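You operate a simulated robot arm through the tools that you are given. There is no shell and no other tool.

You run a simulated two-armed robot. Do the job below in one go: nothing can be reset, and whatever is moved stays where it is left.

JOB
Put the yellow pin gauge on top of the green tin. Pick up the clear bag from the tooling bench top with one hand, pass it to the other hand and put it on the coil bench top. Any order will do. Set down upright: clear bag.
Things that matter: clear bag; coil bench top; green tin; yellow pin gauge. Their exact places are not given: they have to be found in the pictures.

It is judged by the outcome, as a careful person would: the job done as asked, and still so three seconds after it is handed in. It fails if anything else is knocked over, pushed out of place, dropped, spilled or broken.

ROBOT AND FRAMES
Two 7-joint arms with two-finger grippers on one trunk, on a base that moves. Base frame: it is fixed to the floor where the robot stands at the start and does not move with it; the origin is under the middle of the robot, x ahead of it, y to its left, z up. Lengths are in cm, angles in rad, forces in N, time in s.
The left shoulder is at the start at [6, 12.3, 94.5], the right one opposite. With the tool pointing down near the work surface each hand reaches from about 36 to 80 cm from the robot's upright axis, wherever it stands, measured 20 degrees to its own side. Places, roughly: clear bag [75, -150, 100]; coil bench top [160, -40, 80]; green tin [225, 25, 75]; yellow pin gauge [225, 50, 75]. Payload 1.47 kg a hand.
The TCP of each hand is the grasp point between the finger pads, 1.6 cm short of the fingertips. In the tool frame z runs along the fingers and y along their closing line. The gripper opens to 8.7 cm; its body begins 5.5 cm behind the TCP.
Orientation is that of the tool frame in the base frame, as a unit quaternion [x, y, z, w]. With the fingers straight down and closing along the base's y, the tool's x points along the base's -x, its y along +y and its z along -z.

CONTROLS
- The arms move only by the tool step_arm. It takes "left_moves", "right_moves" or both (then of equal length, played together; a hand with none holds still); each is a list of rows, each an object of numbers (a shift or turn left out is 0, a gripper value left out holds the last): "tx", "ty", "tz": the shift along the tool's x, y, z in mm; "wx", "wy", "wz": the turn, a rotation vector about the tool's x, y, z in rad; "fingers": the closure, from 0 (fully open) to 1 (shut). In form: [{"tx": .., "ty": .., "tz": .., "wx": .., "wy": .., "wz": .., "fingers": ..}, ...]. A call has 1 to 20 rows; each row shifts and turns the commanded pose from where the row before left it, along the tool's axes as they then stand. Rows are played at 5 a second. More than 5 cm and 0.15 rad between two rows, or a gripper value outside its range, and nothing of the call is played. A pose out of reach is approached as far as the arm can. The call stops where the force on the tool passes 40 N (or 10 N more than at its start, if that is more) or the arm is blocked; 0.2 s more then pass. The fingers move at their own pace (about 15.3 cm/s each) and stop on an object; they squeeze with about 28 N. The grip force told is the motor's: it shows also when the fingers shut on nothing. Time passes only in rows, and 0.2 s behind the last, so rows that do not move let the fingers close. The reply holds the time, the measured pose of the TCP, the force on the tool along the base axes, the opening and the grip force, in the units named above and with some noise, with the torque about the TCP (base axes, N m) and any sound that the robot's microphone picked up.
- Cameras (640 x 400 px; columns grow to the right, rows downward): "scene" is now at [9.77, 0.22, 151.7]; the picture's right is [0.02, -1.00, 0.00], its down [-0.59, -0.01, -0.80] and it looks along [0.80, 0.01, -0.60] (base axes); focal length 257 px, centre (320, 200). "left" rides on the left gripper at [7.3, -1.2, -9] in its tool frame; the picture's right is [0.16, 0.99, 0.00], its down [-0.72, 0.12, -0.68] and it looks along [-0.67, 0.11, 0.73] (tool axes); focal length 247 px, centre (320, 200). "right" rides on the right gripper at [7.3, 1.2, -9] in its tool frame; the picture's right is [-0.16, 0.99, 0.00], its down [-0.72, -0.12, -0.68] and it looks along [-0.67, -0.11, 0.73] (tool axes); focal length 247 px, centre (320, 200).
- get_image(camera): a new picture of that camera. The clock stands still meanwhile.
- move_column(by): moves the trunk up (or, below 0, down) by that many cm; the arms and the scene camera ride with it, the base frame stays. It gives what a move gives, with no picture.
- base_move(legs): drives the robot by 1 to 6 legs, each [ahead, left, turn to the left] in cm, cm and rad, along the robot's own axes; the way and the turn of a leg run together, so that a leg with both is an arc; at most 150 cm and 3.142 rad a leg. The arms and the cameras ride along, it lands a little off, and it stops where it bumps. It gives what a move gives.
- aim_head(pan, tilt): turns the head with the scene camera to pan (to the left, within 2.094 rad either way) and tilt (down, from -0.506 to 1.204), counted from straight ahead of the robot. It gives what a move gives.
- measure_at(camera, pixels): for up to 12 pixels [column, row] of the newest picture of that camera ("zoom" is the newest enlarged one), the place [x, y, z] in the base frame of the surface seen there, good to about 0.3 cm. The clock stands still meanwhile.
- inspect(camera, box): a new picture of the part [left, top, right, bottom] of that camera's present view, enlarged. The clock stands still meanwhile.
- job_done(): hands the job in; it is judged then, once.

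Open the grippers and draw the arms clear of the work before you hand the job in, unless the task says otherwise.

The tools are called after "Request:" as name(argument=value, ...) on one line, values as JSON. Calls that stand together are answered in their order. step_arm: Moves the arms, as the interface text tells. Its arguments: {"type":"object","properties":{"left_moves":{"type":"array"},"right_moves":{"type":"array"}},"required":[]} The other tools are called the same way: move_column (by) moves the trunk up or down; base_move (legs) drives the base; aim_head (pan, tilt) turns the head that bears the scene camera; get_image (camera) takes a picture; measure_at (camera, pixels) gives the place of the surface under pixels of a picture; inspect (camera, box) takes an enlarged picture of a part of a camera's view; job_done () hands the job in.

At the start:

```text
t: 0.0
left_tcp_pos: [55.96, 26.68, 104.06]
left_tool_rot: [0.0, 1.0, 0.0, 0.0]
left_force: [0.1, -0.7, 0.2]
left_moment: [0.0, -0.01, 0.0]
left_grip_width: 8.71
left_grip_force: 0.0
right_tcp_pos: [44.3, -14.13, 108.38]
right_tool_rot: [0.0, 1.0, 0.0, 0.0]
right_force: [0.4, 0.1, 0.0]
right_moment: [-0.01, 0.02, 0.0]
right_grip_width: 8.7
right_grip_force: 0.0
trunk travel left (down, up): [-10.0, 13.0]
robot x, y, heading: [0.16, 0.31, -0.001]
head pan, tilt (commanded): [0.019, 0.637]
```

scene: 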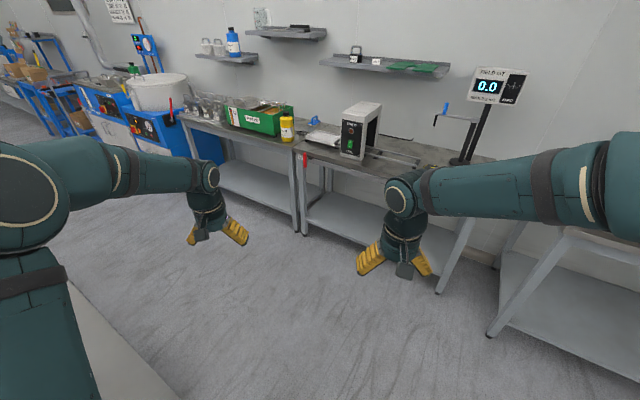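
right: 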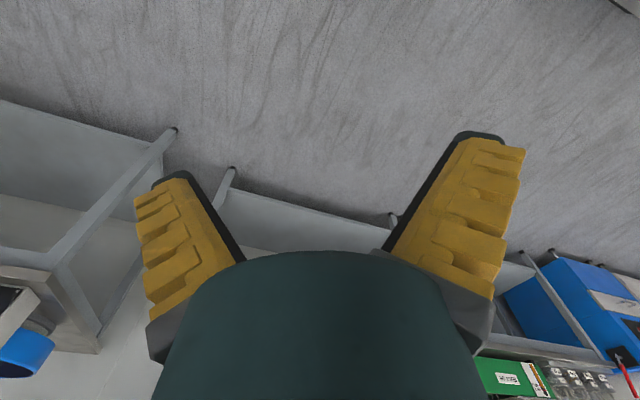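
left: 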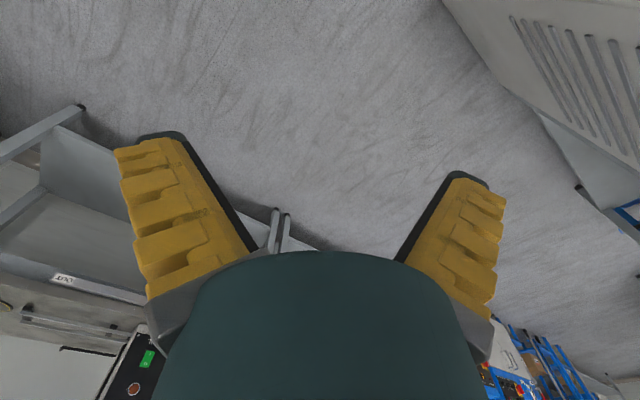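

The scene picture shows a bench ahead with a green box, yellow jar and a measuring device, and another bench to the right. I'll look closer at the green box area and the middle bench first.

Request:
inspect(camera="scene", box=[170, 70, 330, 170])

Request:
inspect(camera="scene", box=[290, 80, 530, 230])

```text
4.00 times, centred on (250, 120) of scene
```

zoom: 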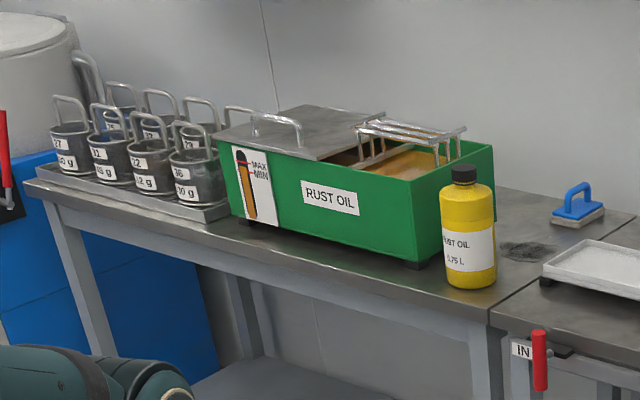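

```text
2.67 times, centred on (410, 155) of scene
```

zoom: 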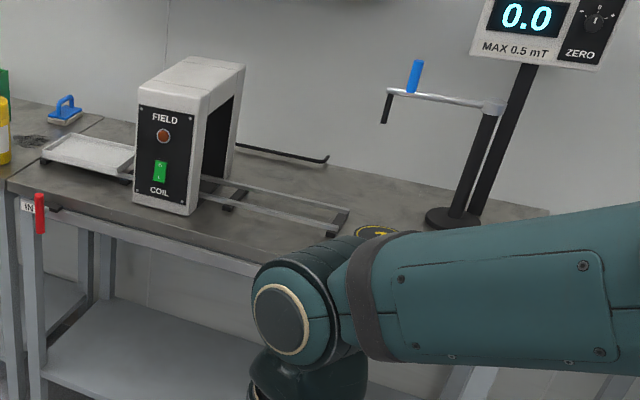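

The first zoom shows the rust oil trough and bottle; the second shows the coil bench. I measure several points of these to get the layout.

Request:
get_image(camera="scene")

Request:
measure_at(camera="scene", pixels=[[287, 140], [315, 138], [360, 155], [380, 160], [410, 150], [460, 160], [400, 66], [345, 60], [350, 165], [260, 125], [500, 250], [230, 55]])

```text
taken
```

scene: 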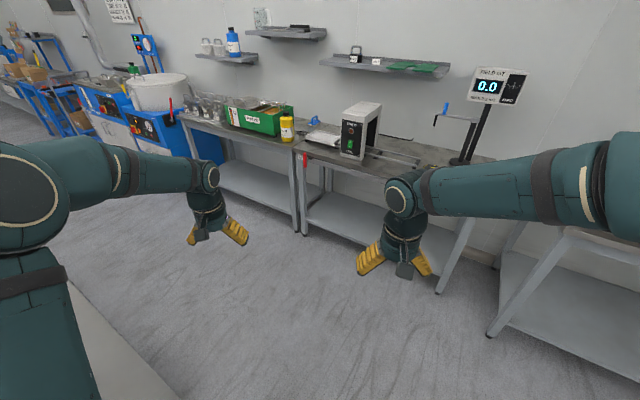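

```text
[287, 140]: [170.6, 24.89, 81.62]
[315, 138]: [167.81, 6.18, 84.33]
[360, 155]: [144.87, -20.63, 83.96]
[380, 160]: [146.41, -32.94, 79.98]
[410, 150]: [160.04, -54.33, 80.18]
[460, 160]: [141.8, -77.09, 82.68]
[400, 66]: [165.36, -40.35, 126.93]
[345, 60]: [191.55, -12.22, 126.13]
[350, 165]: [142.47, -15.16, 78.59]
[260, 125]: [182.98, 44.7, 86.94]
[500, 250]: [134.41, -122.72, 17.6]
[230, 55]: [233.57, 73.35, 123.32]
```

The coil bench top is near z≈80. The tin and pin gauge haven't been identified yet, so I turn the head to look around.

Request:
aim_head(pan=0.4, tilt=0.35)

Request:
get_image(camera="scene")

```text
t: 0.8
left_tcp_pos: [56.01, 26.74, 104.26]
left_tool_rot: [0.0, 1.0, 0.0, 0.0]
left_force: [0.1, 0.4, -0.6]
left_moment: [0.08, 0.0, 0.01]
left_grip_width: 8.69
left_grip_force: 0.1
right_tcp_pos: [44.31, -14.16, 108.4]
right_tool_rot: [0.0, 1.0, -0.001, 0.0]
right_force: [-0.4, -0.3, -0.8]
right_moment: [0.01, 0.03, -0.04]
right_grip_width: 8.72
right_grip_force: 0.0
trunk travel left (down, up): [-10.0, 13.0]
robot x, y, heading: [0.1, 0.06, -0.002]
head pan, tilt (commanded): [0.4, 0.351]
```

```text
taken
```

scene: 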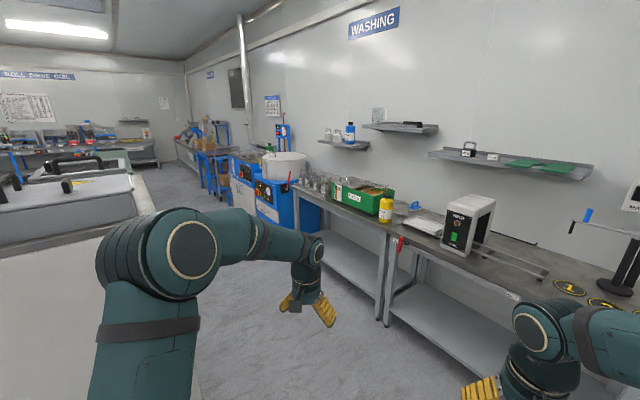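

This shows the washing bench, roll/coil area and a machine on my left. Now I look to the right for the tooling bench.

Request:
inspect(camera="scene", box=[200, 100, 440, 250])

Request:
aim_head(pan=-0.7, tilt=0.4)

Request:
get_image(camera="scene")

Request:
aim_head(pan=-1.5, tilt=0.5)

Request:
get_image(camera="scene")

```text
2.67 times, centred on (320, 175) of scene
```

zoom: 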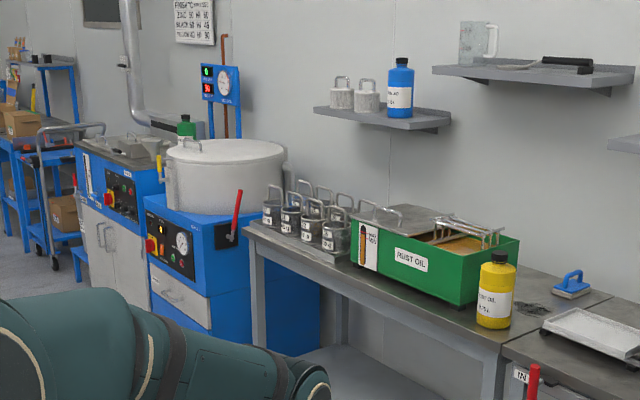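

```text
t: 2.2
left_tcp_pos: [56.05, 26.67, 104.11]
left_tool_rot: [0.0, 1.0, 0.0, 0.001]
left_force: [0.6, -0.2, -0.7]
left_moment: [0.0, 0.02, 0.01]
left_grip_width: 8.68
left_grip_force: 0.0
right_tcp_pos: [44.27, -14.14, 108.36]
right_tool_rot: [0.0, 1.0, 0.0, 0.0]
right_force: [0.4, 0.6, -0.6]
right_moment: [0.0, -0.01, 0.04]
right_grip_width: 8.74
right_grip_force: 0.1
trunk travel left (down, up): [-10.0, 13.0]
robot x, y, heading: [-0.23, -0.33, 0.005]
head pan, tilt (commanded): [-0.7, 0.4]
```

```text
taken
```

scene: 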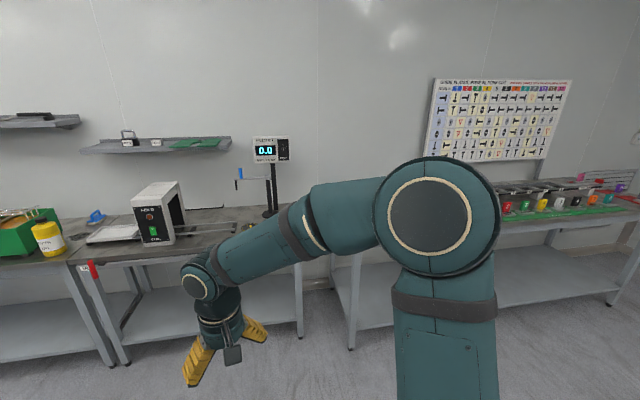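

```text
t: 3.3
left_tcp_pos: [55.97, 26.71, 104.22]
left_tool_rot: [0.0, 1.0, 0.0, 0.001]
left_force: [-0.5, -0.6, 0.3]
left_moment: [0.0, 0.0, 0.0]
left_grip_width: 8.69
left_grip_force: 0.0
right_tcp_pos: [44.28, -14.19, 108.39]
right_tool_rot: [0.0, 1.0, 0.0, -0.001]
right_force: [-0.6, -1.3, 1.1]
right_moment: [-0.01, -0.01, -0.01]
right_grip_width: 8.71
right_grip_force: 0.0
trunk travel left (down, up): [-10.0, 13.0]
robot x, y, heading: [-0.16, -0.19, 0.004]
head pan, tilt (commanded): [-1.499, 0.499]
```

```text
taken
```

scene: 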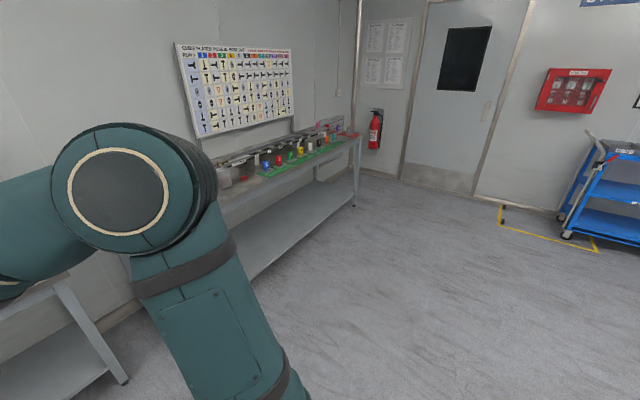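

The right-hand picture shows the tooling bench with tooling and a board. I zoom into it to find the clear bag.

Request:
inspect(camera="scene", box=[200, 100, 380, 212])

Request:
measure_at(camera="scene", pixels=[[235, 180], [250, 165], [268, 165], [290, 155], [310, 145], [330, 135], [350, 138], [225, 205], [350, 150], [120, 380], [355, 205], [300, 55]])

```text
3.56 times, centred on (290, 156) of scene
```

zoom: 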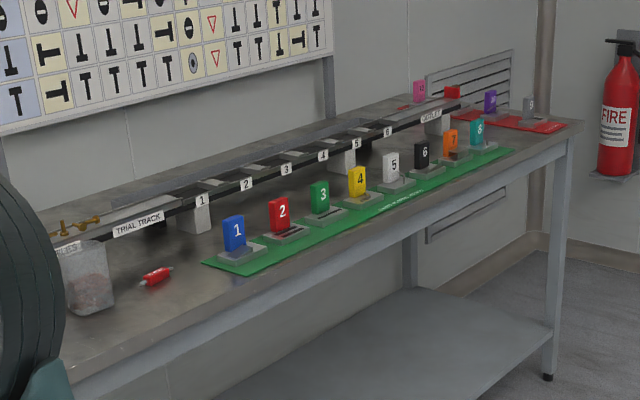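

```text
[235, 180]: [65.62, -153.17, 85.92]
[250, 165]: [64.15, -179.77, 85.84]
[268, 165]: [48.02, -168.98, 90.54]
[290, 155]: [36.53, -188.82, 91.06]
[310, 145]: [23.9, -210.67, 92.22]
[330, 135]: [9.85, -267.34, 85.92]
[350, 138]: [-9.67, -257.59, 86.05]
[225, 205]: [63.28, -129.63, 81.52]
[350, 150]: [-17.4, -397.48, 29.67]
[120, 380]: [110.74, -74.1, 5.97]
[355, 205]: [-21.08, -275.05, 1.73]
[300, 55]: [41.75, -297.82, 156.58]
```

The tooling bench top is near z≈86 and the bag may be the clear container at zoom (88,280), partly hidden by the arm. Before driving I raise the trunk and look again behind the trough, where the tin and pin gauge should be.

Request:
move_column(by=13)

Request:
aim_head(pan=0.15, tilt=0.4)

Request:
inspect(camera="scene", box=[180, 90, 420, 240])

Request:
get_image(camera="scene")

```text
t: 4.9
left_tcp_pos: [55.88, 26.82, 117.14]
left_tool_rot: [0.001, 1.0, 0.0, 0.0]
left_force: [0.2, -0.1, 0.3]
left_moment: [-0.02, 0.01, 0.0]
left_grip_width: 8.71
left_grip_force: 0.1
right_tcp_pos: [44.3, -14.13, 121.44]
right_tool_rot: [-0.001, 1.0, -0.001, 0.0]
right_force: [-0.9, 0.3, -0.2]
right_moment: [0.01, 0.01, 0.0]
right_grip_width: 8.68
right_grip_force: 0.0
trunk travel left (down, up): [-23.0, 0.0]
robot x, y, heading: [-0.09, -0.12, 0.0]
head pan, tilt (commanded): [-1.499, 0.499]
```

```text
t: 6.6
left_tcp_pos: [55.98, 26.74, 117.07]
left_tool_rot: [0.0, 1.0, 0.001, 0.0]
left_force: [-0.3, 0.4, -0.8]
left_moment: [-0.01, -0.03, 0.04]
left_grip_width: 8.71
left_grip_force: 0.0
right_tcp_pos: [44.29, -14.09, 121.42]
right_tool_rot: [0.001, 1.0, 0.0, 0.0]
right_force: [0.2, 0.2, 0.4]
right_moment: [0.0, 0.01, -0.02]
right_grip_width: 8.71
right_grip_force: 0.1
trunk travel left (down, up): [-23.0, 0.0]
robot x, y, heading: [-0.15, 0.34, -0.006]
head pan, tilt (commanded): [0.15, 0.4]
```

```text
2.67 times, centred on (300, 165) of scene
```

zoom: 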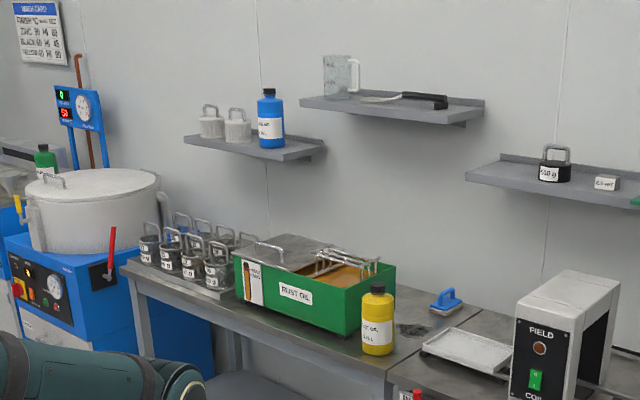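

```text
taken
```

scene: 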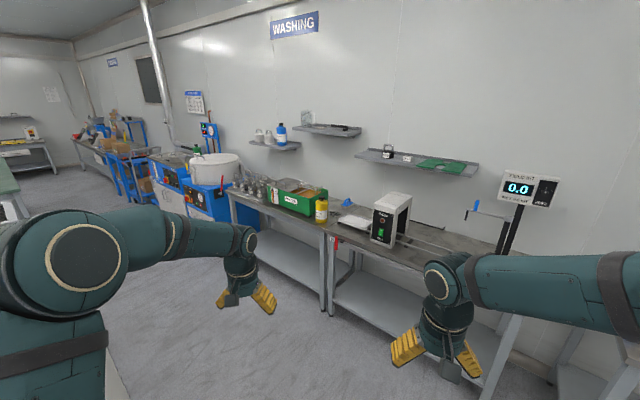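

No tin or pin gauge visible yet in the zoom. I measure the wall and objects (brush, baskets, trough) to see what is near [225,25].

Request:
measure_at(camera="zoom", pixels=[[445, 298], [425, 290], [350, 280], [290, 240], [240, 238], [205, 225], [180, 220], [375, 330], [330, 120], [425, 330], [500, 230], [400, 230]])

```text
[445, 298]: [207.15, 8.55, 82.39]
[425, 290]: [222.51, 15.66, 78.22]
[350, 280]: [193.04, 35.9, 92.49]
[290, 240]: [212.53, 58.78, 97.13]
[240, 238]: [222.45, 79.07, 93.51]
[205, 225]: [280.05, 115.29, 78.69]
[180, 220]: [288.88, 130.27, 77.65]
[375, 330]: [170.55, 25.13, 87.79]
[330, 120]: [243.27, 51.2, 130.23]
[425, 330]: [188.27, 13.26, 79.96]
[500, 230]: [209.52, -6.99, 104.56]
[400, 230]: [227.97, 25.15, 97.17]
```

The wall at y≈25 is at x≈228, so the tin and gauge likely stand behind the trough. I check the floor space to the left before driving.

Request:
aim_head(pan=0.8, tilt=0.6)

Request:
get_image(camera="scene")

Request:
measure_at(camera="scene", pixels=[[60, 180], [130, 190], [250, 180], [300, 200], [330, 220], [400, 200], [420, 280], [250, 300], [180, 150], [30, 120], [470, 160], [560, 260]])

```text
t: 7.6
left_tcp_pos: [56.0, 26.8, 117.29]
left_tool_rot: [-0.001, 1.0, 0.0, 0.001]
left_force: [0.1, -0.3, 0.5]
left_moment: [0.02, 0.01, 0.0]
left_grip_width: 8.7
left_grip_force: 0.1
right_tcp_pos: [44.26, -14.16, 121.48]
right_tool_rot: [0.001, 1.0, 0.0, 0.001]
right_force: [-0.4, -0.4, 0.9]
right_moment: [-0.01, -0.01, 0.0]
right_grip_width: 8.69
right_grip_force: 0.1
trunk travel left (down, up): [-23.0, 0.0]
robot x, y, heading: [0.23, 0.1, -0.0]
head pan, tilt (commanded): [0.799, 0.6]
```

```text
taken
```

scene: 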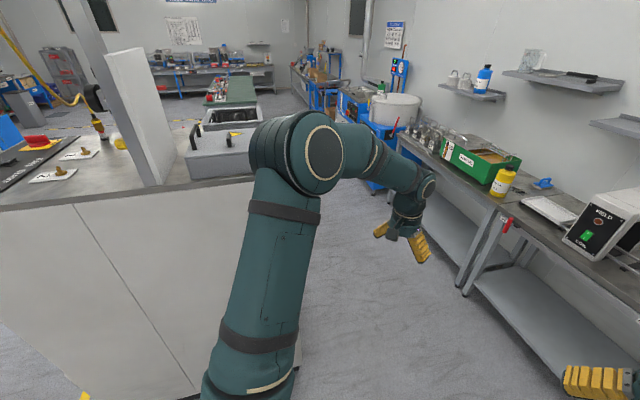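

```text
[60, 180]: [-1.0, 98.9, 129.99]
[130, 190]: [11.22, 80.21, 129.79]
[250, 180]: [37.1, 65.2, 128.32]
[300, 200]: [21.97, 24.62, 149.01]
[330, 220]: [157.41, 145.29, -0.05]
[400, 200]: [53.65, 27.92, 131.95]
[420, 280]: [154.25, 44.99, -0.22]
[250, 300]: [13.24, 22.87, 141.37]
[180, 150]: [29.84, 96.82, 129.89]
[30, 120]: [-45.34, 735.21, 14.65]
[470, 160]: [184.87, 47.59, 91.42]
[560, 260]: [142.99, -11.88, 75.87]
```

The block on the left has its top at z≈130. I measure its far corner and the trough's outline so I can drive safely.

Request:
measure_at(camera="scene", pixels=[[255, 130], [250, 82], [215, 90], [185, 150], [250, 205], [330, 350], [519, 160], [470, 140], [445, 145], [402, 148], [480, 205], [410, 130]])

Request:
inspect(camera="scene", box=[140, 60, 300, 160])

```text
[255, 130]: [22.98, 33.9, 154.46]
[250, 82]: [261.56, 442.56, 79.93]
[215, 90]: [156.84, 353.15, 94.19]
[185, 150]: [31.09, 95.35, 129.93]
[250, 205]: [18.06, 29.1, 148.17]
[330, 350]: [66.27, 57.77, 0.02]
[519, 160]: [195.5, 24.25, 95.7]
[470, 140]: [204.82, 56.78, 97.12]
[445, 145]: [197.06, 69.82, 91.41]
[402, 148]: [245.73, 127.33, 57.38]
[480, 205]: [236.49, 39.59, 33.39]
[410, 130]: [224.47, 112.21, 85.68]
```

```text
4.00 times, centred on (220, 110) of scene
```

zoom: 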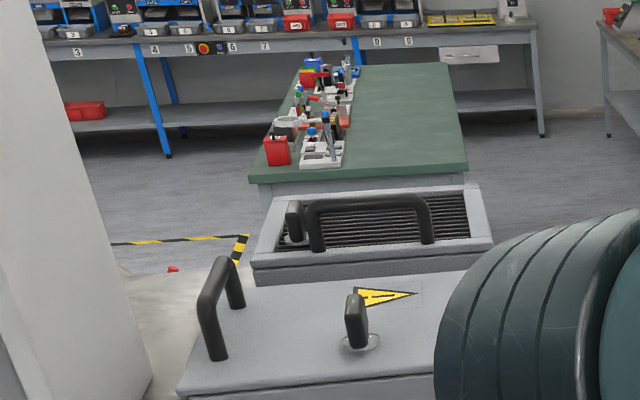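

The trough spans from front (197,70) to back-right corner (195,24), leaving ~28 cm hidden behind it up to the wall. I turn to face the wall (heading ≈ -0.53), move ahead and left along the bench.

Request:
base_move(legs=[[0, 0, -0.532], [60, 0, 0], [0, 95, 0]])

Request:
aim_head(pan=0.2, tilt=0.6)

Request:
get_image(camera="scene")

```text
t: 20.9
left_tcp_pos: [161.76, 48.76, 117.03]
left_tool_rot: [0.255, 0.967, 0.0, -0.001]
left_force: [0.3, 0.6, 0.0]
left_moment: [0.0, 0.0, 0.01]
left_grip_width: 8.68
left_grip_force: 0.1
right_tcp_pos: [131.49, 19.22, 121.43]
right_tool_rot: [0.255, 0.967, 0.0, 0.0]
right_force: [-0.7, 0.5, 0.5]
right_moment: [-0.02, 0.0, 0.0]
right_grip_width: 8.71
right_grip_force: 0.2
trunk travel left (down, up): [-23.0, 0.0]
robot x, y, heading: [99.88, 53.34, -0.514]
head pan, tilt (commanded): [0.799, 0.6]
```

```text
t: 21.9
left_tcp_pos: [161.78, 48.84, 117.17]
left_tool_rot: [0.255, 0.967, -0.001, 0.0]
left_force: [-1.0, -0.8, 0.2]
left_moment: [0.0, -0.01, 0.01]
left_grip_width: 8.72
left_grip_force: 0.1
right_tcp_pos: [131.41, 19.12, 121.42]
right_tool_rot: [0.256, 0.967, 0.001, 0.0]
right_force: [0.6, -0.3, 0.0]
right_moment: [-0.03, -0.05, 0.03]
right_grip_width: 8.69
right_grip_force: 0.0
trunk travel left (down, up): [-23.0, 0.0]
robot x, y, heading: [99.77, 53.28, -0.518]
head pan, tilt (commanded): [0.201, 0.6]
```

```text
taken
```

scene: 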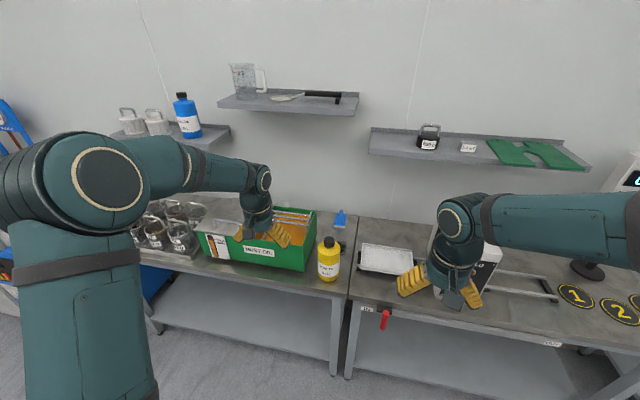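

The left arm now hangs over the trough and hides what's behind it. I check the left wrist camera and a zoom around the trough.

Request:
get_image(camera="left")

Request:
inspect(camera="scene", box=[190, 170, 430, 320])

Request:
get_image(camera="right")

```text
taken
```

left: 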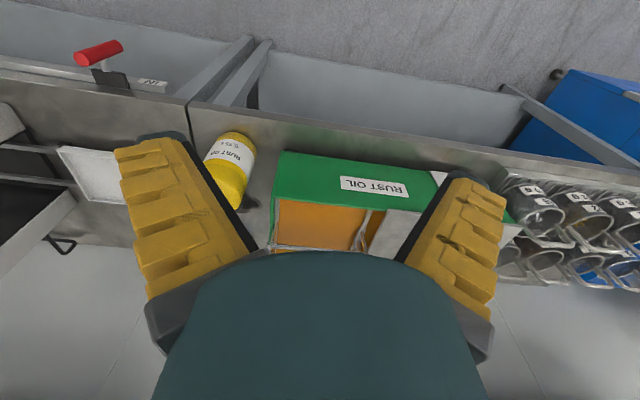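

```text
2.67 times, centred on (310, 245) of scene
```

zoom: 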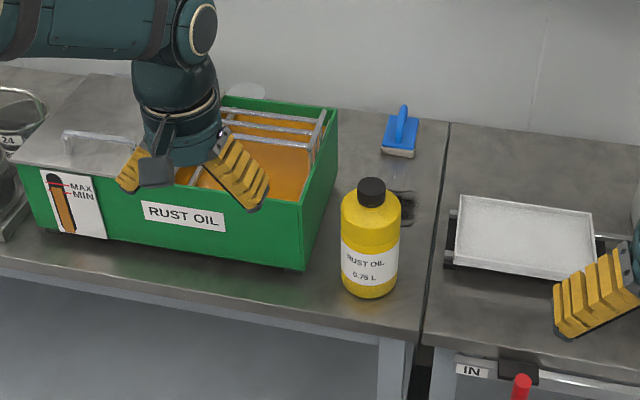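

```text
taken
```

right: 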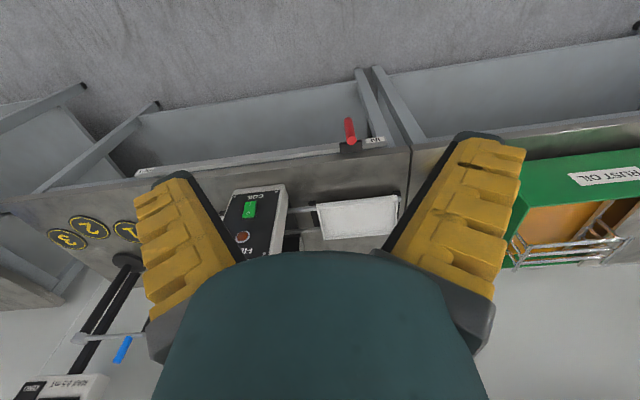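

A pale round thing is visible behind the trough at zoom (245,90). I draw the left arm back and to the left to open up the view.

Request:
step_arm(left_moves=[{"tx": 40, "ty": 30}, {"tx": 40, "ty": 30}, {"tx": 40, "ty": 30}, {"tx": 40, "ty": 30}])

Request:
get_image(camera="scene")

Request:
inspect(camera="scene", box=[190, 170, 430, 320])

```text
t: 22.9
left_tcp_pos: [153.68, 67.35, 117.3]
left_tool_rot: [0.255, 0.967, -0.001, 0.001]
left_force: [0.0, 0.0, 0.2]
left_moment: [-0.02, 0.0, 0.04]
left_grip_width: 8.69
left_grip_force: 0.0
right_tcp_pos: [131.32, 19.11, 121.55]
right_tool_rot: [0.256, 0.967, 0.0, 0.001]
right_force: [0.0, 1.6, 0.3]
right_moment: [-0.01, -0.01, 0.02]
right_grip_width: 8.68
right_grip_force: 0.1
trunk travel left (down, up): [-23.0, 0.0]
robot x, y, heading: [100.14, 53.36, -0.516]
head pan, tilt (commanded): [0.201, 0.6]
```

```text
taken
```

scene: 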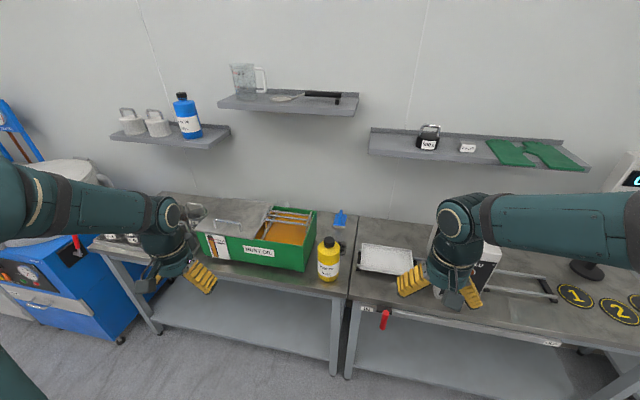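

```text
2.67 times, centred on (310, 245) of scene
```

zoom: 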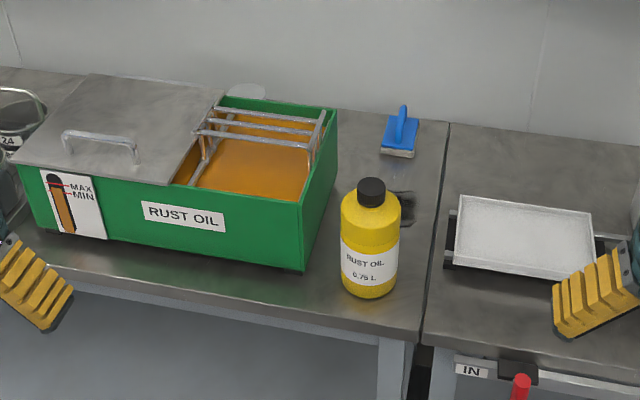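

The pale disc is at zoom (246,90). I measure it, the trough corners, and the bench.

Request:
measure_at(camera="zoom", pixels=[[246, 90], [236, 91], [258, 91], [332, 108], [222, 95], [92, 78], [302, 266], [370, 190], [400, 120], [300, 203], [420, 330], [360, 130]])

Request:
inspect(camera="scene", box=[260, 180, 324, 220])

```text
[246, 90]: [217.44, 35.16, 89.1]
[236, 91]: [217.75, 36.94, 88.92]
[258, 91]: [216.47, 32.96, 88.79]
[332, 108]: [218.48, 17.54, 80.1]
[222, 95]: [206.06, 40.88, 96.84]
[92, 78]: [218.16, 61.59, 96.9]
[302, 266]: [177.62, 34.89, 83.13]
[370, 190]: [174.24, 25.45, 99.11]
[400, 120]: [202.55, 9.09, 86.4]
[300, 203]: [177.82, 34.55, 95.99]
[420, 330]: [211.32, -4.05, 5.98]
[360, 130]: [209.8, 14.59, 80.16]
```

```text
10.00 times, centred on (292, 200) of scene
```

zoom: 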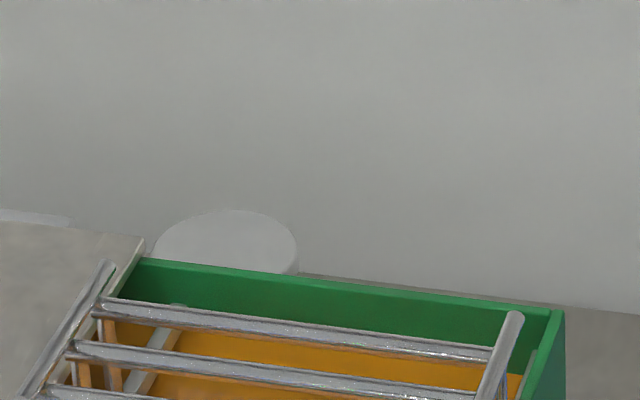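

The tin lid is at about (217,35,89), behind the trough. Now I look straight down to see my base footprint and how close I can get to the bench.

Request:
aim_head(pan=0.0, tilt=1.2)

Request:
get_image(camera="scene")

```text
t: 23.9
left_tcp_pos: [153.71, 67.17, 117.1]
left_tool_rot: [0.255, 0.967, 0.0, -0.001]
left_force: [-0.2, 0.2, 0.2]
left_moment: [-0.04, 0.0, -0.02]
left_grip_width: 8.69
left_grip_force: 0.1
right_tcp_pos: [131.34, 19.15, 121.38]
right_tool_rot: [0.255, 0.967, 0.0, 0.0]
right_force: [0.7, -0.6, -1.1]
right_moment: [0.02, 0.0, 0.0]
right_grip_width: 8.7
right_grip_force: 0.0
trunk travel left (down, up): [-23.0, 0.0]
robot x, y, heading: [99.7, 53.01, -0.513]
head pan, tilt (commanded): [0.0, 1.201]
```

```text
taken
```

scene: 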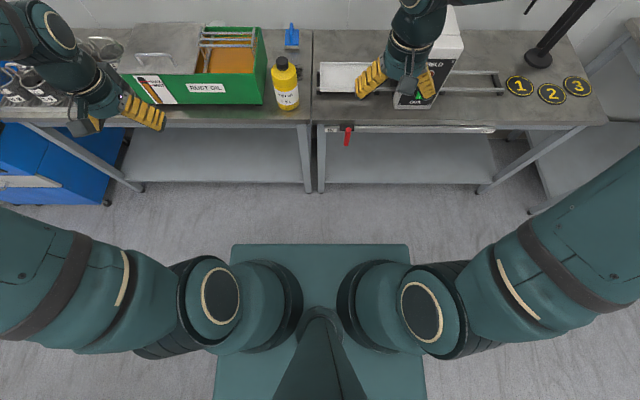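

The base box's front edge is at row ≈244 and the benches' front edges at row ≈120. I measure both.

Request:
measure_at(camera="scene", pixels=[[320, 248], [236, 248], [404, 248], [230, 122], [100, 120], [450, 128], [580, 124], [305, 188], [322, 188], [480, 190], [140, 186], [347, 135]])

```text
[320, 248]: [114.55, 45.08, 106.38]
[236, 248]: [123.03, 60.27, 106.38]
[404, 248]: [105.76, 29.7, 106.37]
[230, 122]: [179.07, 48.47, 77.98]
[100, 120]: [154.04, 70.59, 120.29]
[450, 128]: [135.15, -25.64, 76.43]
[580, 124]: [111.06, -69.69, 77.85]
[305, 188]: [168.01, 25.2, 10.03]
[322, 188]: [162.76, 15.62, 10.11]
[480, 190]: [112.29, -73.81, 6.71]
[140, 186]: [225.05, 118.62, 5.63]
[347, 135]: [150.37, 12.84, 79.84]
```

The base front reaches at most ~29 cm ahead of the axis; bench legs are at depth d≈134 (along heading -0.513), so I can advance ~35 cm. Next I look at the shelves above to see how they overhang the tin.

Request:
aim_head(pan=0.2, tilt=0.5)

Request:
get_image(camera="scene")

```text
t: 24.9
left_tcp_pos: [153.73, 67.16, 117.19]
left_tool_rot: [0.255, 0.967, 0.0, 0.001]
left_force: [-0.2, 0.1, 0.7]
left_moment: [-0.02, -0.04, 0.01]
left_grip_width: 8.74
left_grip_force: 0.1
right_tcp_pos: [131.45, 19.06, 121.38]
right_tool_rot: [0.256, 0.967, 0.0, 0.0]
right_force: [-0.4, -0.1, 0.2]
right_moment: [-0.01, 0.01, 0.01]
right_grip_width: 8.7
right_grip_force: 0.0
trunk travel left (down, up): [-23.0, 0.0]
robot x, y, heading: [100.02, 53.16, -0.518]
head pan, tilt (commanded): [0.201, 0.499]
```

```text
taken
```

scene: 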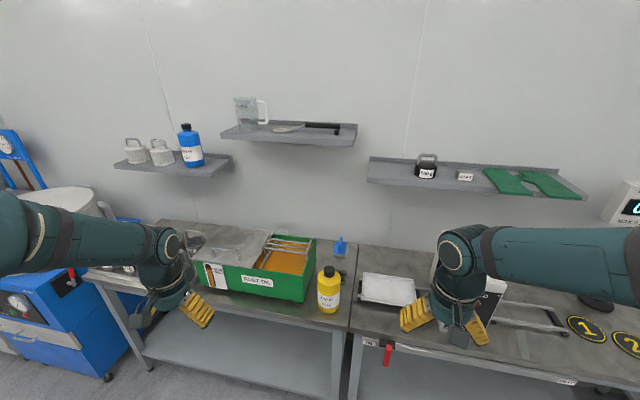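

I measure the shelf edges and the wall near the trough.

Request:
measure_at(camera="scene", pixels=[[225, 135], [352, 143], [290, 140], [225, 175], [120, 168], [372, 180], [580, 195], [250, 120], [232, 158], [354, 128], [280, 205], [480, 185]])

```text
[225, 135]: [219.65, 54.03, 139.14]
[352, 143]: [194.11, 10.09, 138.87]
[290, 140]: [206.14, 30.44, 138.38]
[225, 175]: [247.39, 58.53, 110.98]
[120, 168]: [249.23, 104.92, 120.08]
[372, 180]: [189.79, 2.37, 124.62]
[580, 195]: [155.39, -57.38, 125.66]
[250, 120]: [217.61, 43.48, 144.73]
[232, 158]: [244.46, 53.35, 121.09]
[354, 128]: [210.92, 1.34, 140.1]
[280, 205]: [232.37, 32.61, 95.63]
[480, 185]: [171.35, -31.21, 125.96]
```

Shelf B overhangs the tin at z≈138, front depth d≈164.5, so I'll need a tilted approach. I drive closer: 22 cm left, then 33 cm ahead.

Request:
base_move(legs=[[0, 22, 0], [33, 0, 0]])

Request:
aim_head(pan=0.3, tilt=0.7)

Request:
get_image(camera="scene")

Request:
get_image(camera="left")

```text
t: 29.2
left_tcp_pos: [193.0, 70.38, 117.14]
left_tool_rot: [0.255, 0.967, 0.0, -0.001]
left_force: [0.5, -0.1, -0.6]
left_moment: [0.01, -0.01, -0.01]
left_grip_width: 8.7
left_grip_force: 0.1
right_tcp_pos: [170.47, 22.28, 121.36]
right_tool_rot: [0.255, 0.967, 0.0, -0.001]
right_force: [0.2, -0.3, -0.3]
right_moment: [0.01, 0.01, 0.01]
right_grip_width: 8.7
right_grip_force: 0.0
trunk travel left (down, up): [-23.0, 0.0]
robot x, y, heading: [138.66, 56.96, -0.513]
head pan, tilt (commanded): [0.201, 0.499]
```

```text
t: 30.0
left_tcp_pos: [192.72, 70.45, 117.06]
left_tool_rot: [0.255, 0.967, 0.0, 0.0]
left_force: [0.1, -0.9, 0.4]
left_moment: [0.0, 0.0, 0.01]
left_grip_width: 8.7
left_grip_force: 0.0
right_tcp_pos: [170.61, 22.3, 121.47]
right_tool_rot: [0.255, 0.967, 0.0, 0.0]
right_force: [-1.1, 0.1, 0.3]
right_moment: [0.01, 0.01, -0.01]
right_grip_width: 8.71
right_grip_force: 0.1
trunk travel left (down, up): [-23.0, 0.0]
robot x, y, heading: [139.01, 56.49, -0.512]
head pan, tilt (commanded): [0.3, 0.7]
```

```text
taken
```

scene: 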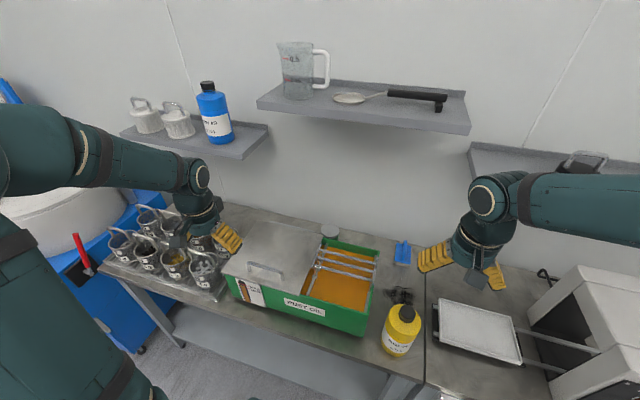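

```text
taken
```

left: 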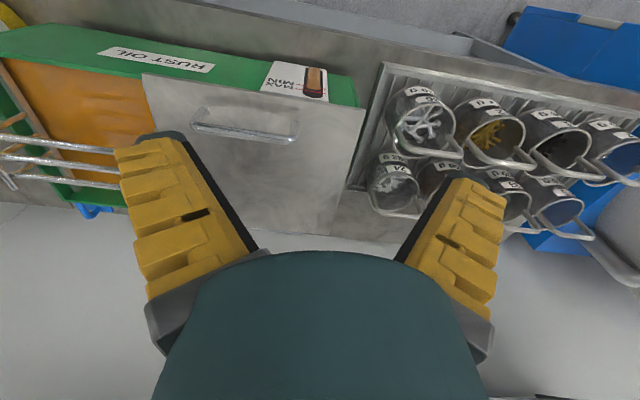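

Now the tin's lid shows at scene (330,230) behind the trough. I zoom there and at the baskets to identify the pin gauge.

Request:
inspect(camera="scene", box=[270, 190, 430, 290])

Request:
inspect(camera="scene", box=[100, 190, 260, 290])

Request:
inspect(camera="left", box=[340, 60, 640, 248])

```text
4.00 times, centred on (350, 240) of scene
```

zoom: 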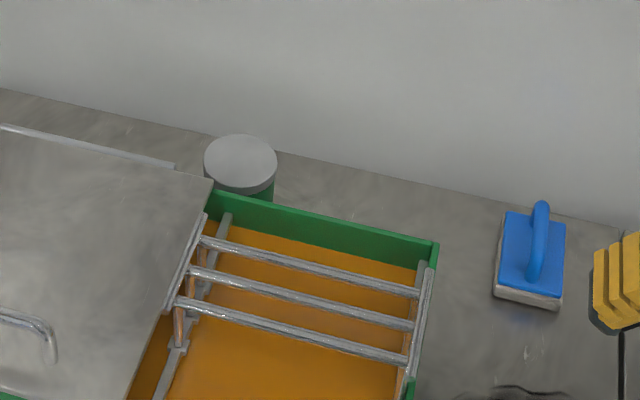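

```text
4.00 times, centred on (180, 240) of scene
```

zoom: 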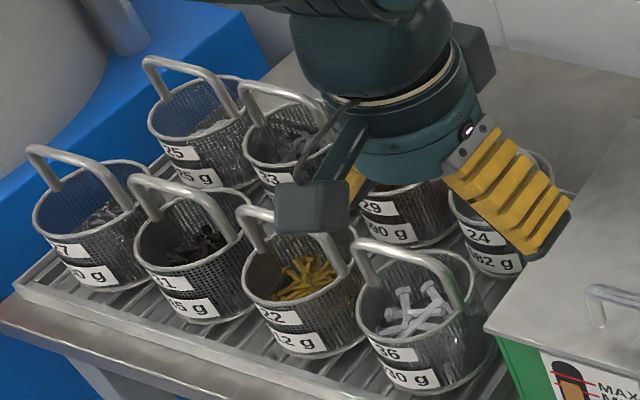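

```text
2.13 times, centred on (490, 154) of left
```

zoom: 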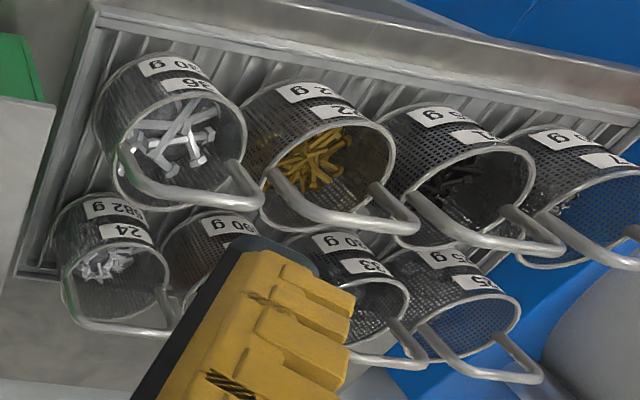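

The tin is green with a grey lid, seen at zoom (240,160). The pin gauge must be hidden behind the lid; before moving the left hand forward to look, I measure shelf A's end and lid/trough corners.

Request:
measure_at(camera="scene", pixels=[[267, 136], [242, 158], [262, 106], [466, 132], [330, 229], [330, 238], [338, 241], [380, 251], [323, 237], [272, 223], [265, 268], [295, 212]])

```text
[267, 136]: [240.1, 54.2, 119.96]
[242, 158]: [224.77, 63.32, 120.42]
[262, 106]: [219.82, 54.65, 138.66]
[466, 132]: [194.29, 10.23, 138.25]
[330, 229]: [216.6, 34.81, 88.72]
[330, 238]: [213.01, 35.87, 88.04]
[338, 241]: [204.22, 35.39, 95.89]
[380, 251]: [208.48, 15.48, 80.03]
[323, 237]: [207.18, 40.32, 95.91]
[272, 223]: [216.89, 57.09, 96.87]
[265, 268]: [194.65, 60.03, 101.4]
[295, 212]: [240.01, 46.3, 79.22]
```

Shelf A's right end is at s≈165, shelf B's left end at s≈155; my left hand at s≈150 stays short of both. I move it 19 cm forward and 6 cm right for a look behind the trough.

Request:
step_arm(left_moves=[{"tx": -38, "ty": -12}, {"tx": -38, "ty": -12}, {"tx": -38, "ty": -12}, {"tx": -38, "ty": -12}, {"tx": -38, "ty": -12}])

Request:
get_image(camera="left")

Request:
get_image(camera="scene")

```text
t: 31.2
left_tcp_pos: [206.54, 55.93, 117.01]
left_tool_rot: [0.253, 0.967, 0.001, 0.0]
left_force: [0.6, -0.1, 0.1]
left_moment: [0.0, 0.01, -0.01]
left_grip_width: 8.69
left_grip_force: 0.0
right_tcp_pos: [170.64, 22.23, 121.35]
right_tool_rot: [0.254, 0.967, 0.0, -0.001]
right_force: [0.0, -0.2, -0.5]
right_moment: [0.02, 0.01, -0.01]
right_grip_width: 8.68
right_grip_force: 0.0
trunk travel left (down, up): [-23.0, 0.0]
robot x, y, heading: [138.67, 56.2, -0.515]
head pan, tilt (commanded): [0.3, 0.7]
```

```text
taken
```

left: 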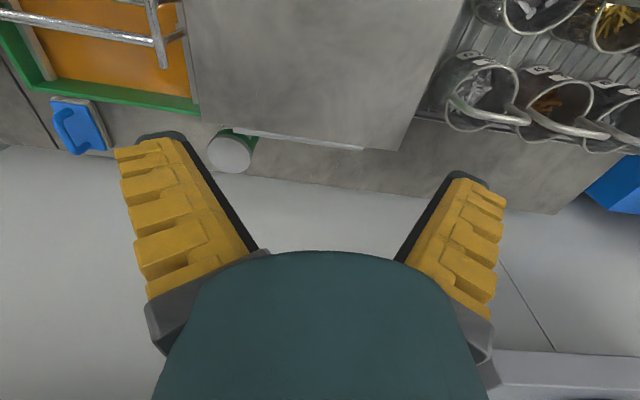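

```text
taken
```

scene: 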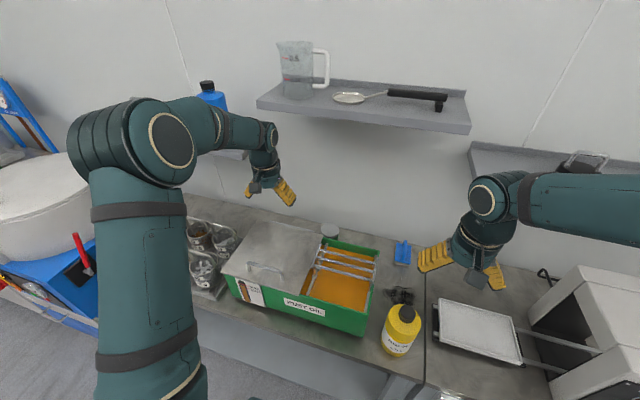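

The wrist view shows the tin at left (230,150) and bench behind the lid, no gauge obvious. I zoom on the strip between tin and baskets.

Request:
inspect(camera="left", box=[190, 110, 450, 272])

Request:
inspect(camera="left", box=[400, 0, 640, 150])

```text
2.46 times, centred on (320, 191) of left
```

zoom: 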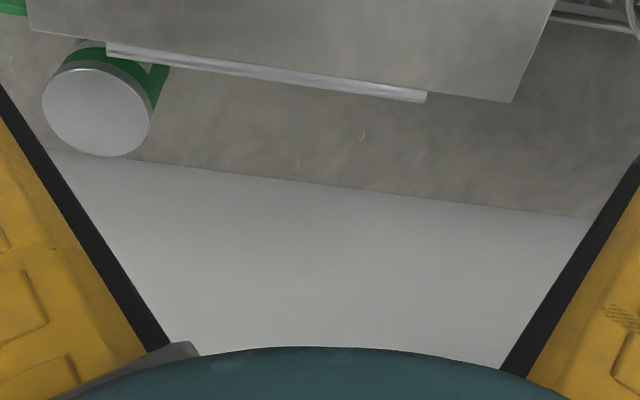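

```text
2.67 times, centred on (520, 75) of left
```

zoom: 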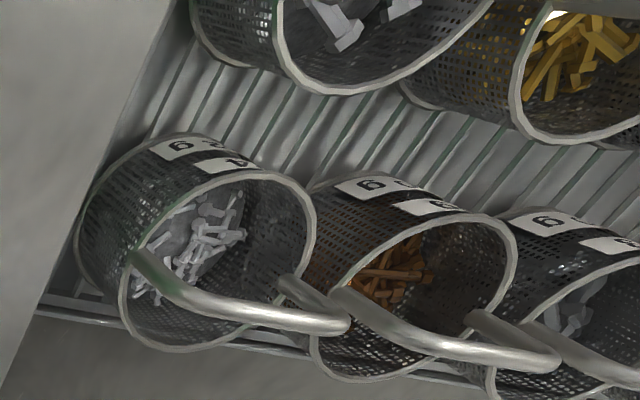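

No gauge seen from here; the strip just behind the lid (d≈157–170) is still hidden. I'll look along that gap from the right with the right wrist camera, so first I measure how tall the right hand/wrist stands above its TCP.

Request:
measure_at(camera="scene", pixels=[[488, 182], [488, 198], [500, 175], [470, 245], [560, 190], [475, 268], [437, 258], [155, 110], [270, 130], [205, 110]])

```text
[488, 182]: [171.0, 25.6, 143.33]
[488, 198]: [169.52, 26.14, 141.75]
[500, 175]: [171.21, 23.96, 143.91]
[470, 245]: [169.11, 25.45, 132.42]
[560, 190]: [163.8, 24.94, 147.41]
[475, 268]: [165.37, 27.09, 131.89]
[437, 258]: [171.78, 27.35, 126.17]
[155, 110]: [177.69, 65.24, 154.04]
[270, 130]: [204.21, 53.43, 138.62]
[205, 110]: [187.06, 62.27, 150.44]
```

The wrist top is ~23 cm above the TCP, so a TCP at z≈104 fits below shelf B. I yaw the right hand left by ~75° in place so its camera looks along the gap.

Request:
step_arm(right_moves=[{"wz": -0.13}, {"wz": -0.13}, {"wz": -0.13}, {"wz": -0.13}, {"wz": -0.13}, {"wz": -0.13}, {"wz": -0.13}, {"wz": -0.13}, {"wz": -0.13}, {"wz": -0.13}])

Request:
get_image(camera="right")

```text
t: 33.4
left_tcp_pos: [206.37, 56.13, 117.05]
left_tool_rot: [0.255, 0.967, 0.0, 0.0]
left_force: [0.0, -0.1, 0.2]
left_moment: [0.01, 0.02, 0.02]
left_grip_width: 8.69
left_grip_force: 0.0
right_tcp_pos: [170.49, 22.46, 121.44]
right_tool_rot: [-0.384, 0.923, 0.0, 0.0]
right_force: [-0.6, 0.4, 0.2]
right_moment: [-0.01, -0.01, 0.01]
right_grip_width: 8.7
right_grip_force: 0.1
trunk travel left (down, up): [-23.0, 0.0]
robot x, y, heading: [138.97, 56.35, -0.518]
head pan, tilt (commanded): [0.3, 0.7]
```

```text
taken
```

right: 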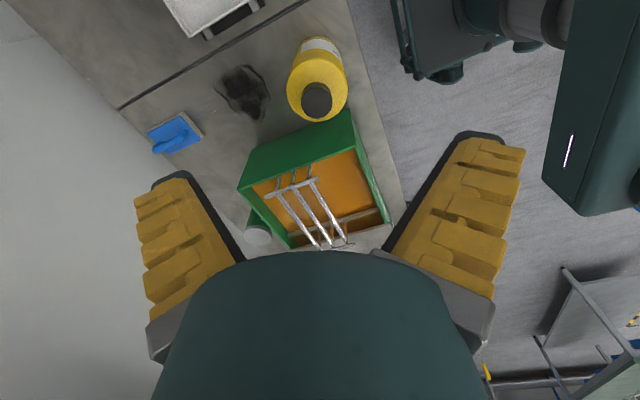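

The view already shows the tin's lid at (255,232). I move the right hand to d≈150, s≈112, lower to z≈104 and then look.

Request:
step_arm(right_moves=[{"tx": -29.8, "ty": -23.7}, {"tx": -29.8, "ty": -23.7}, {"tx": -29.8, "ty": -23.7}, {"tx": -29.8, "ty": -23.7}, {"tz": 43}, {"tz": 43}, {"tz": 43}, {"tz": 43}, {"tx": -10.6, "ty": -38.5}, {"tx": -10.6, "ty": -38.5}])

Request:
get_image(camera="right")

Request:
get_image(camera="scene")

```text
t: 35.6
left_tcp_pos: [206.52, 55.89, 117.07]
left_tool_rot: [0.255, 0.967, -0.001, 0.0]
left_force: [-0.4, -0.4, 0.6]
left_moment: [0.03, 0.05, 0.0]
left_grip_width: 8.69
left_grip_force: 0.0
right_tcp_pos: [192.8, 20.09, 104.36]
right_tool_rot: [-0.382, 0.924, 0.001, 0.0]
right_force: [-0.2, -0.2, 0.4]
right_moment: [0.02, 0.04, 0.03]
right_grip_width: 8.71
right_grip_force: 0.0
trunk travel left (down, up): [-23.0, 0.0]
robot x, y, heading: [138.67, 56.14, -0.516]
head pan, tilt (commanded): [0.3, 0.7]
```

```text
taken
```

right: 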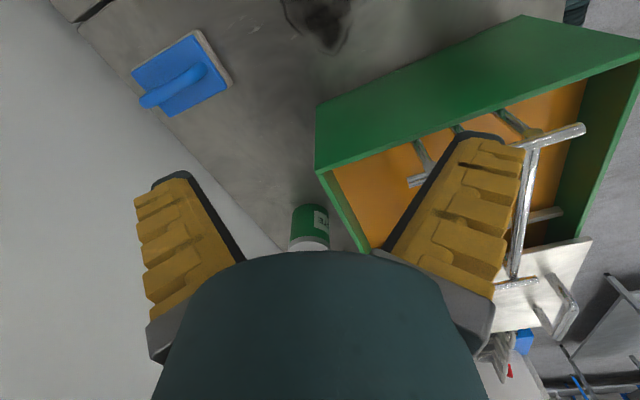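

```text
taken
```

scene: 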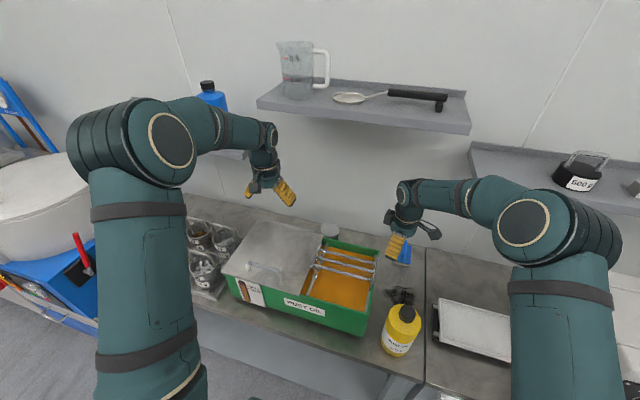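

The tin body is green with a label at (312,225); the gap beyond it is hidden by my gripper. I tilt the hand so the camera looks more horizontally along the gap.

Request:
step_arm(right_moves=[{"wy": -0.13}, {"wy": -0.13}, {"wy": -0.13}, {"wy": -0.13}])

Request:
get_image(camera="right")

```text
t: 36.6
left_tcp_pos: [206.31, 55.82, 117.06]
left_tool_rot: [0.255, 0.967, 0.0, -0.001]
left_force: [-0.6, -0.6, -0.2]
left_moment: [0.02, 0.01, 0.0]
left_grip_width: 8.71
left_grip_force: 0.1
right_tcp_pos: [192.68, 19.94, 104.19]
right_tool_rot: [-0.369, 0.893, 0.098, 0.24]
right_force: [0.0, -0.2, 0.2]
right_moment: [0.0, 0.02, -0.03]
right_grip_width: 8.68
right_grip_force: 0.0
trunk travel left (down, up): [-23.0, 0.0]
robot x, y, heading: [138.86, 56.54, -0.511]
head pan, tilt (commanded): [0.3, 0.7]
```

```text
taken
```

right: 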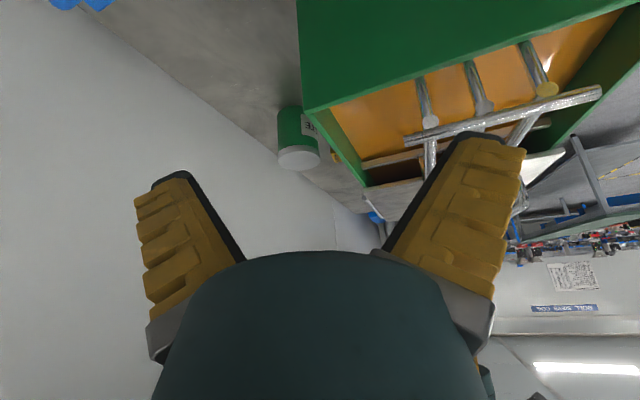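

Something yellow peeks at (333,157) between the tin and the trough. I zoom in.

Request:
inspect(camera="right", box=[250, 90, 410, 240])

Request:
measure_at(camera="right", pixels=[[333, 157], [300, 155], [290, 120], [310, 120], [340, 185], [350, 215], [375, 215]])

```text
2.67 times, centred on (330, 165) of right
```

zoom: 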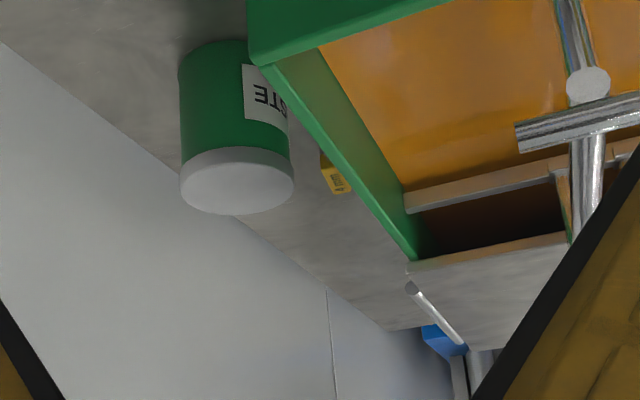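

```text
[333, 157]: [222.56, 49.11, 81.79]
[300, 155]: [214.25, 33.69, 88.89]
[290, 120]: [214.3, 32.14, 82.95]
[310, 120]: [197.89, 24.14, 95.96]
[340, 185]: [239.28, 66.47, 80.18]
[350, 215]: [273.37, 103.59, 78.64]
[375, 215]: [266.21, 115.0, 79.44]
```

The yellow pin gauge shows at (333,157), about (222.6,49.1,81.8). I shift the right hand a bit toward the wall and left to see it fully.

Request:
step_arm(right_moves=[{"tx": -24.2, "ty": -13, "tz": 13.8}, {"tx": -24.2, "ty": -13, "tz": 13.8}, {"tx": -24.2, "ty": -13, "tz": 13.8}])

Request:
get_image(camera="right")

Request:
inspect(camera="right", box=[260, 100, 420, 250])

```text
t: 37.4
left_tcp_pos: [206.58, 55.98, 116.94]
left_tool_rot: [0.255, 0.967, 0.0, 0.0]
left_force: [0.3, -0.5, -0.3]
left_moment: [0.02, 0.01, 0.04]
left_grip_width: 8.7
left_grip_force: 0.1
right_tcp_pos: [201.39, 23.38, 104.27]
right_tool_rot: [-0.37, 0.893, 0.099, 0.237]
right_force: [0.1, 0.7, -0.1]
right_moment: [-0.01, 0.04, -0.04]
right_grip_width: 8.7
right_grip_force: 0.0
trunk travel left (down, up): [-23.0, 0.0]
robot x, y, heading: [138.95, 56.49, -0.514]
head pan, tilt (commanded): [0.3, 0.7]
```

```text
taken
```

right: 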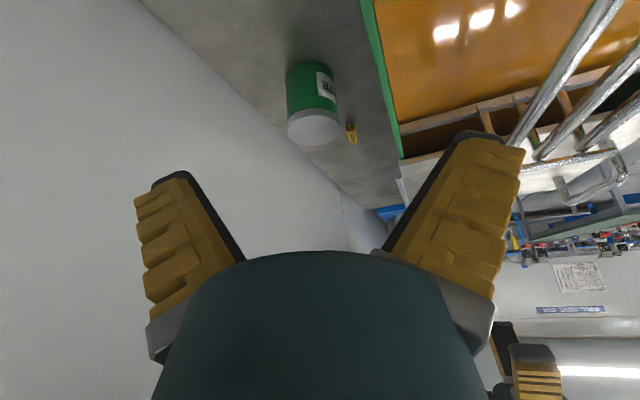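

```text
2.67 times, centred on (340, 175) of right
```

zoom: 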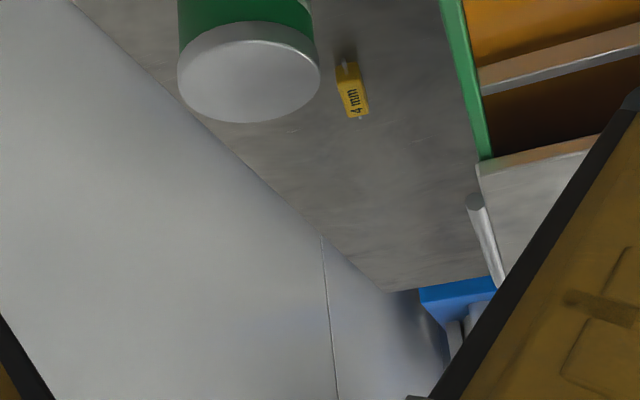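

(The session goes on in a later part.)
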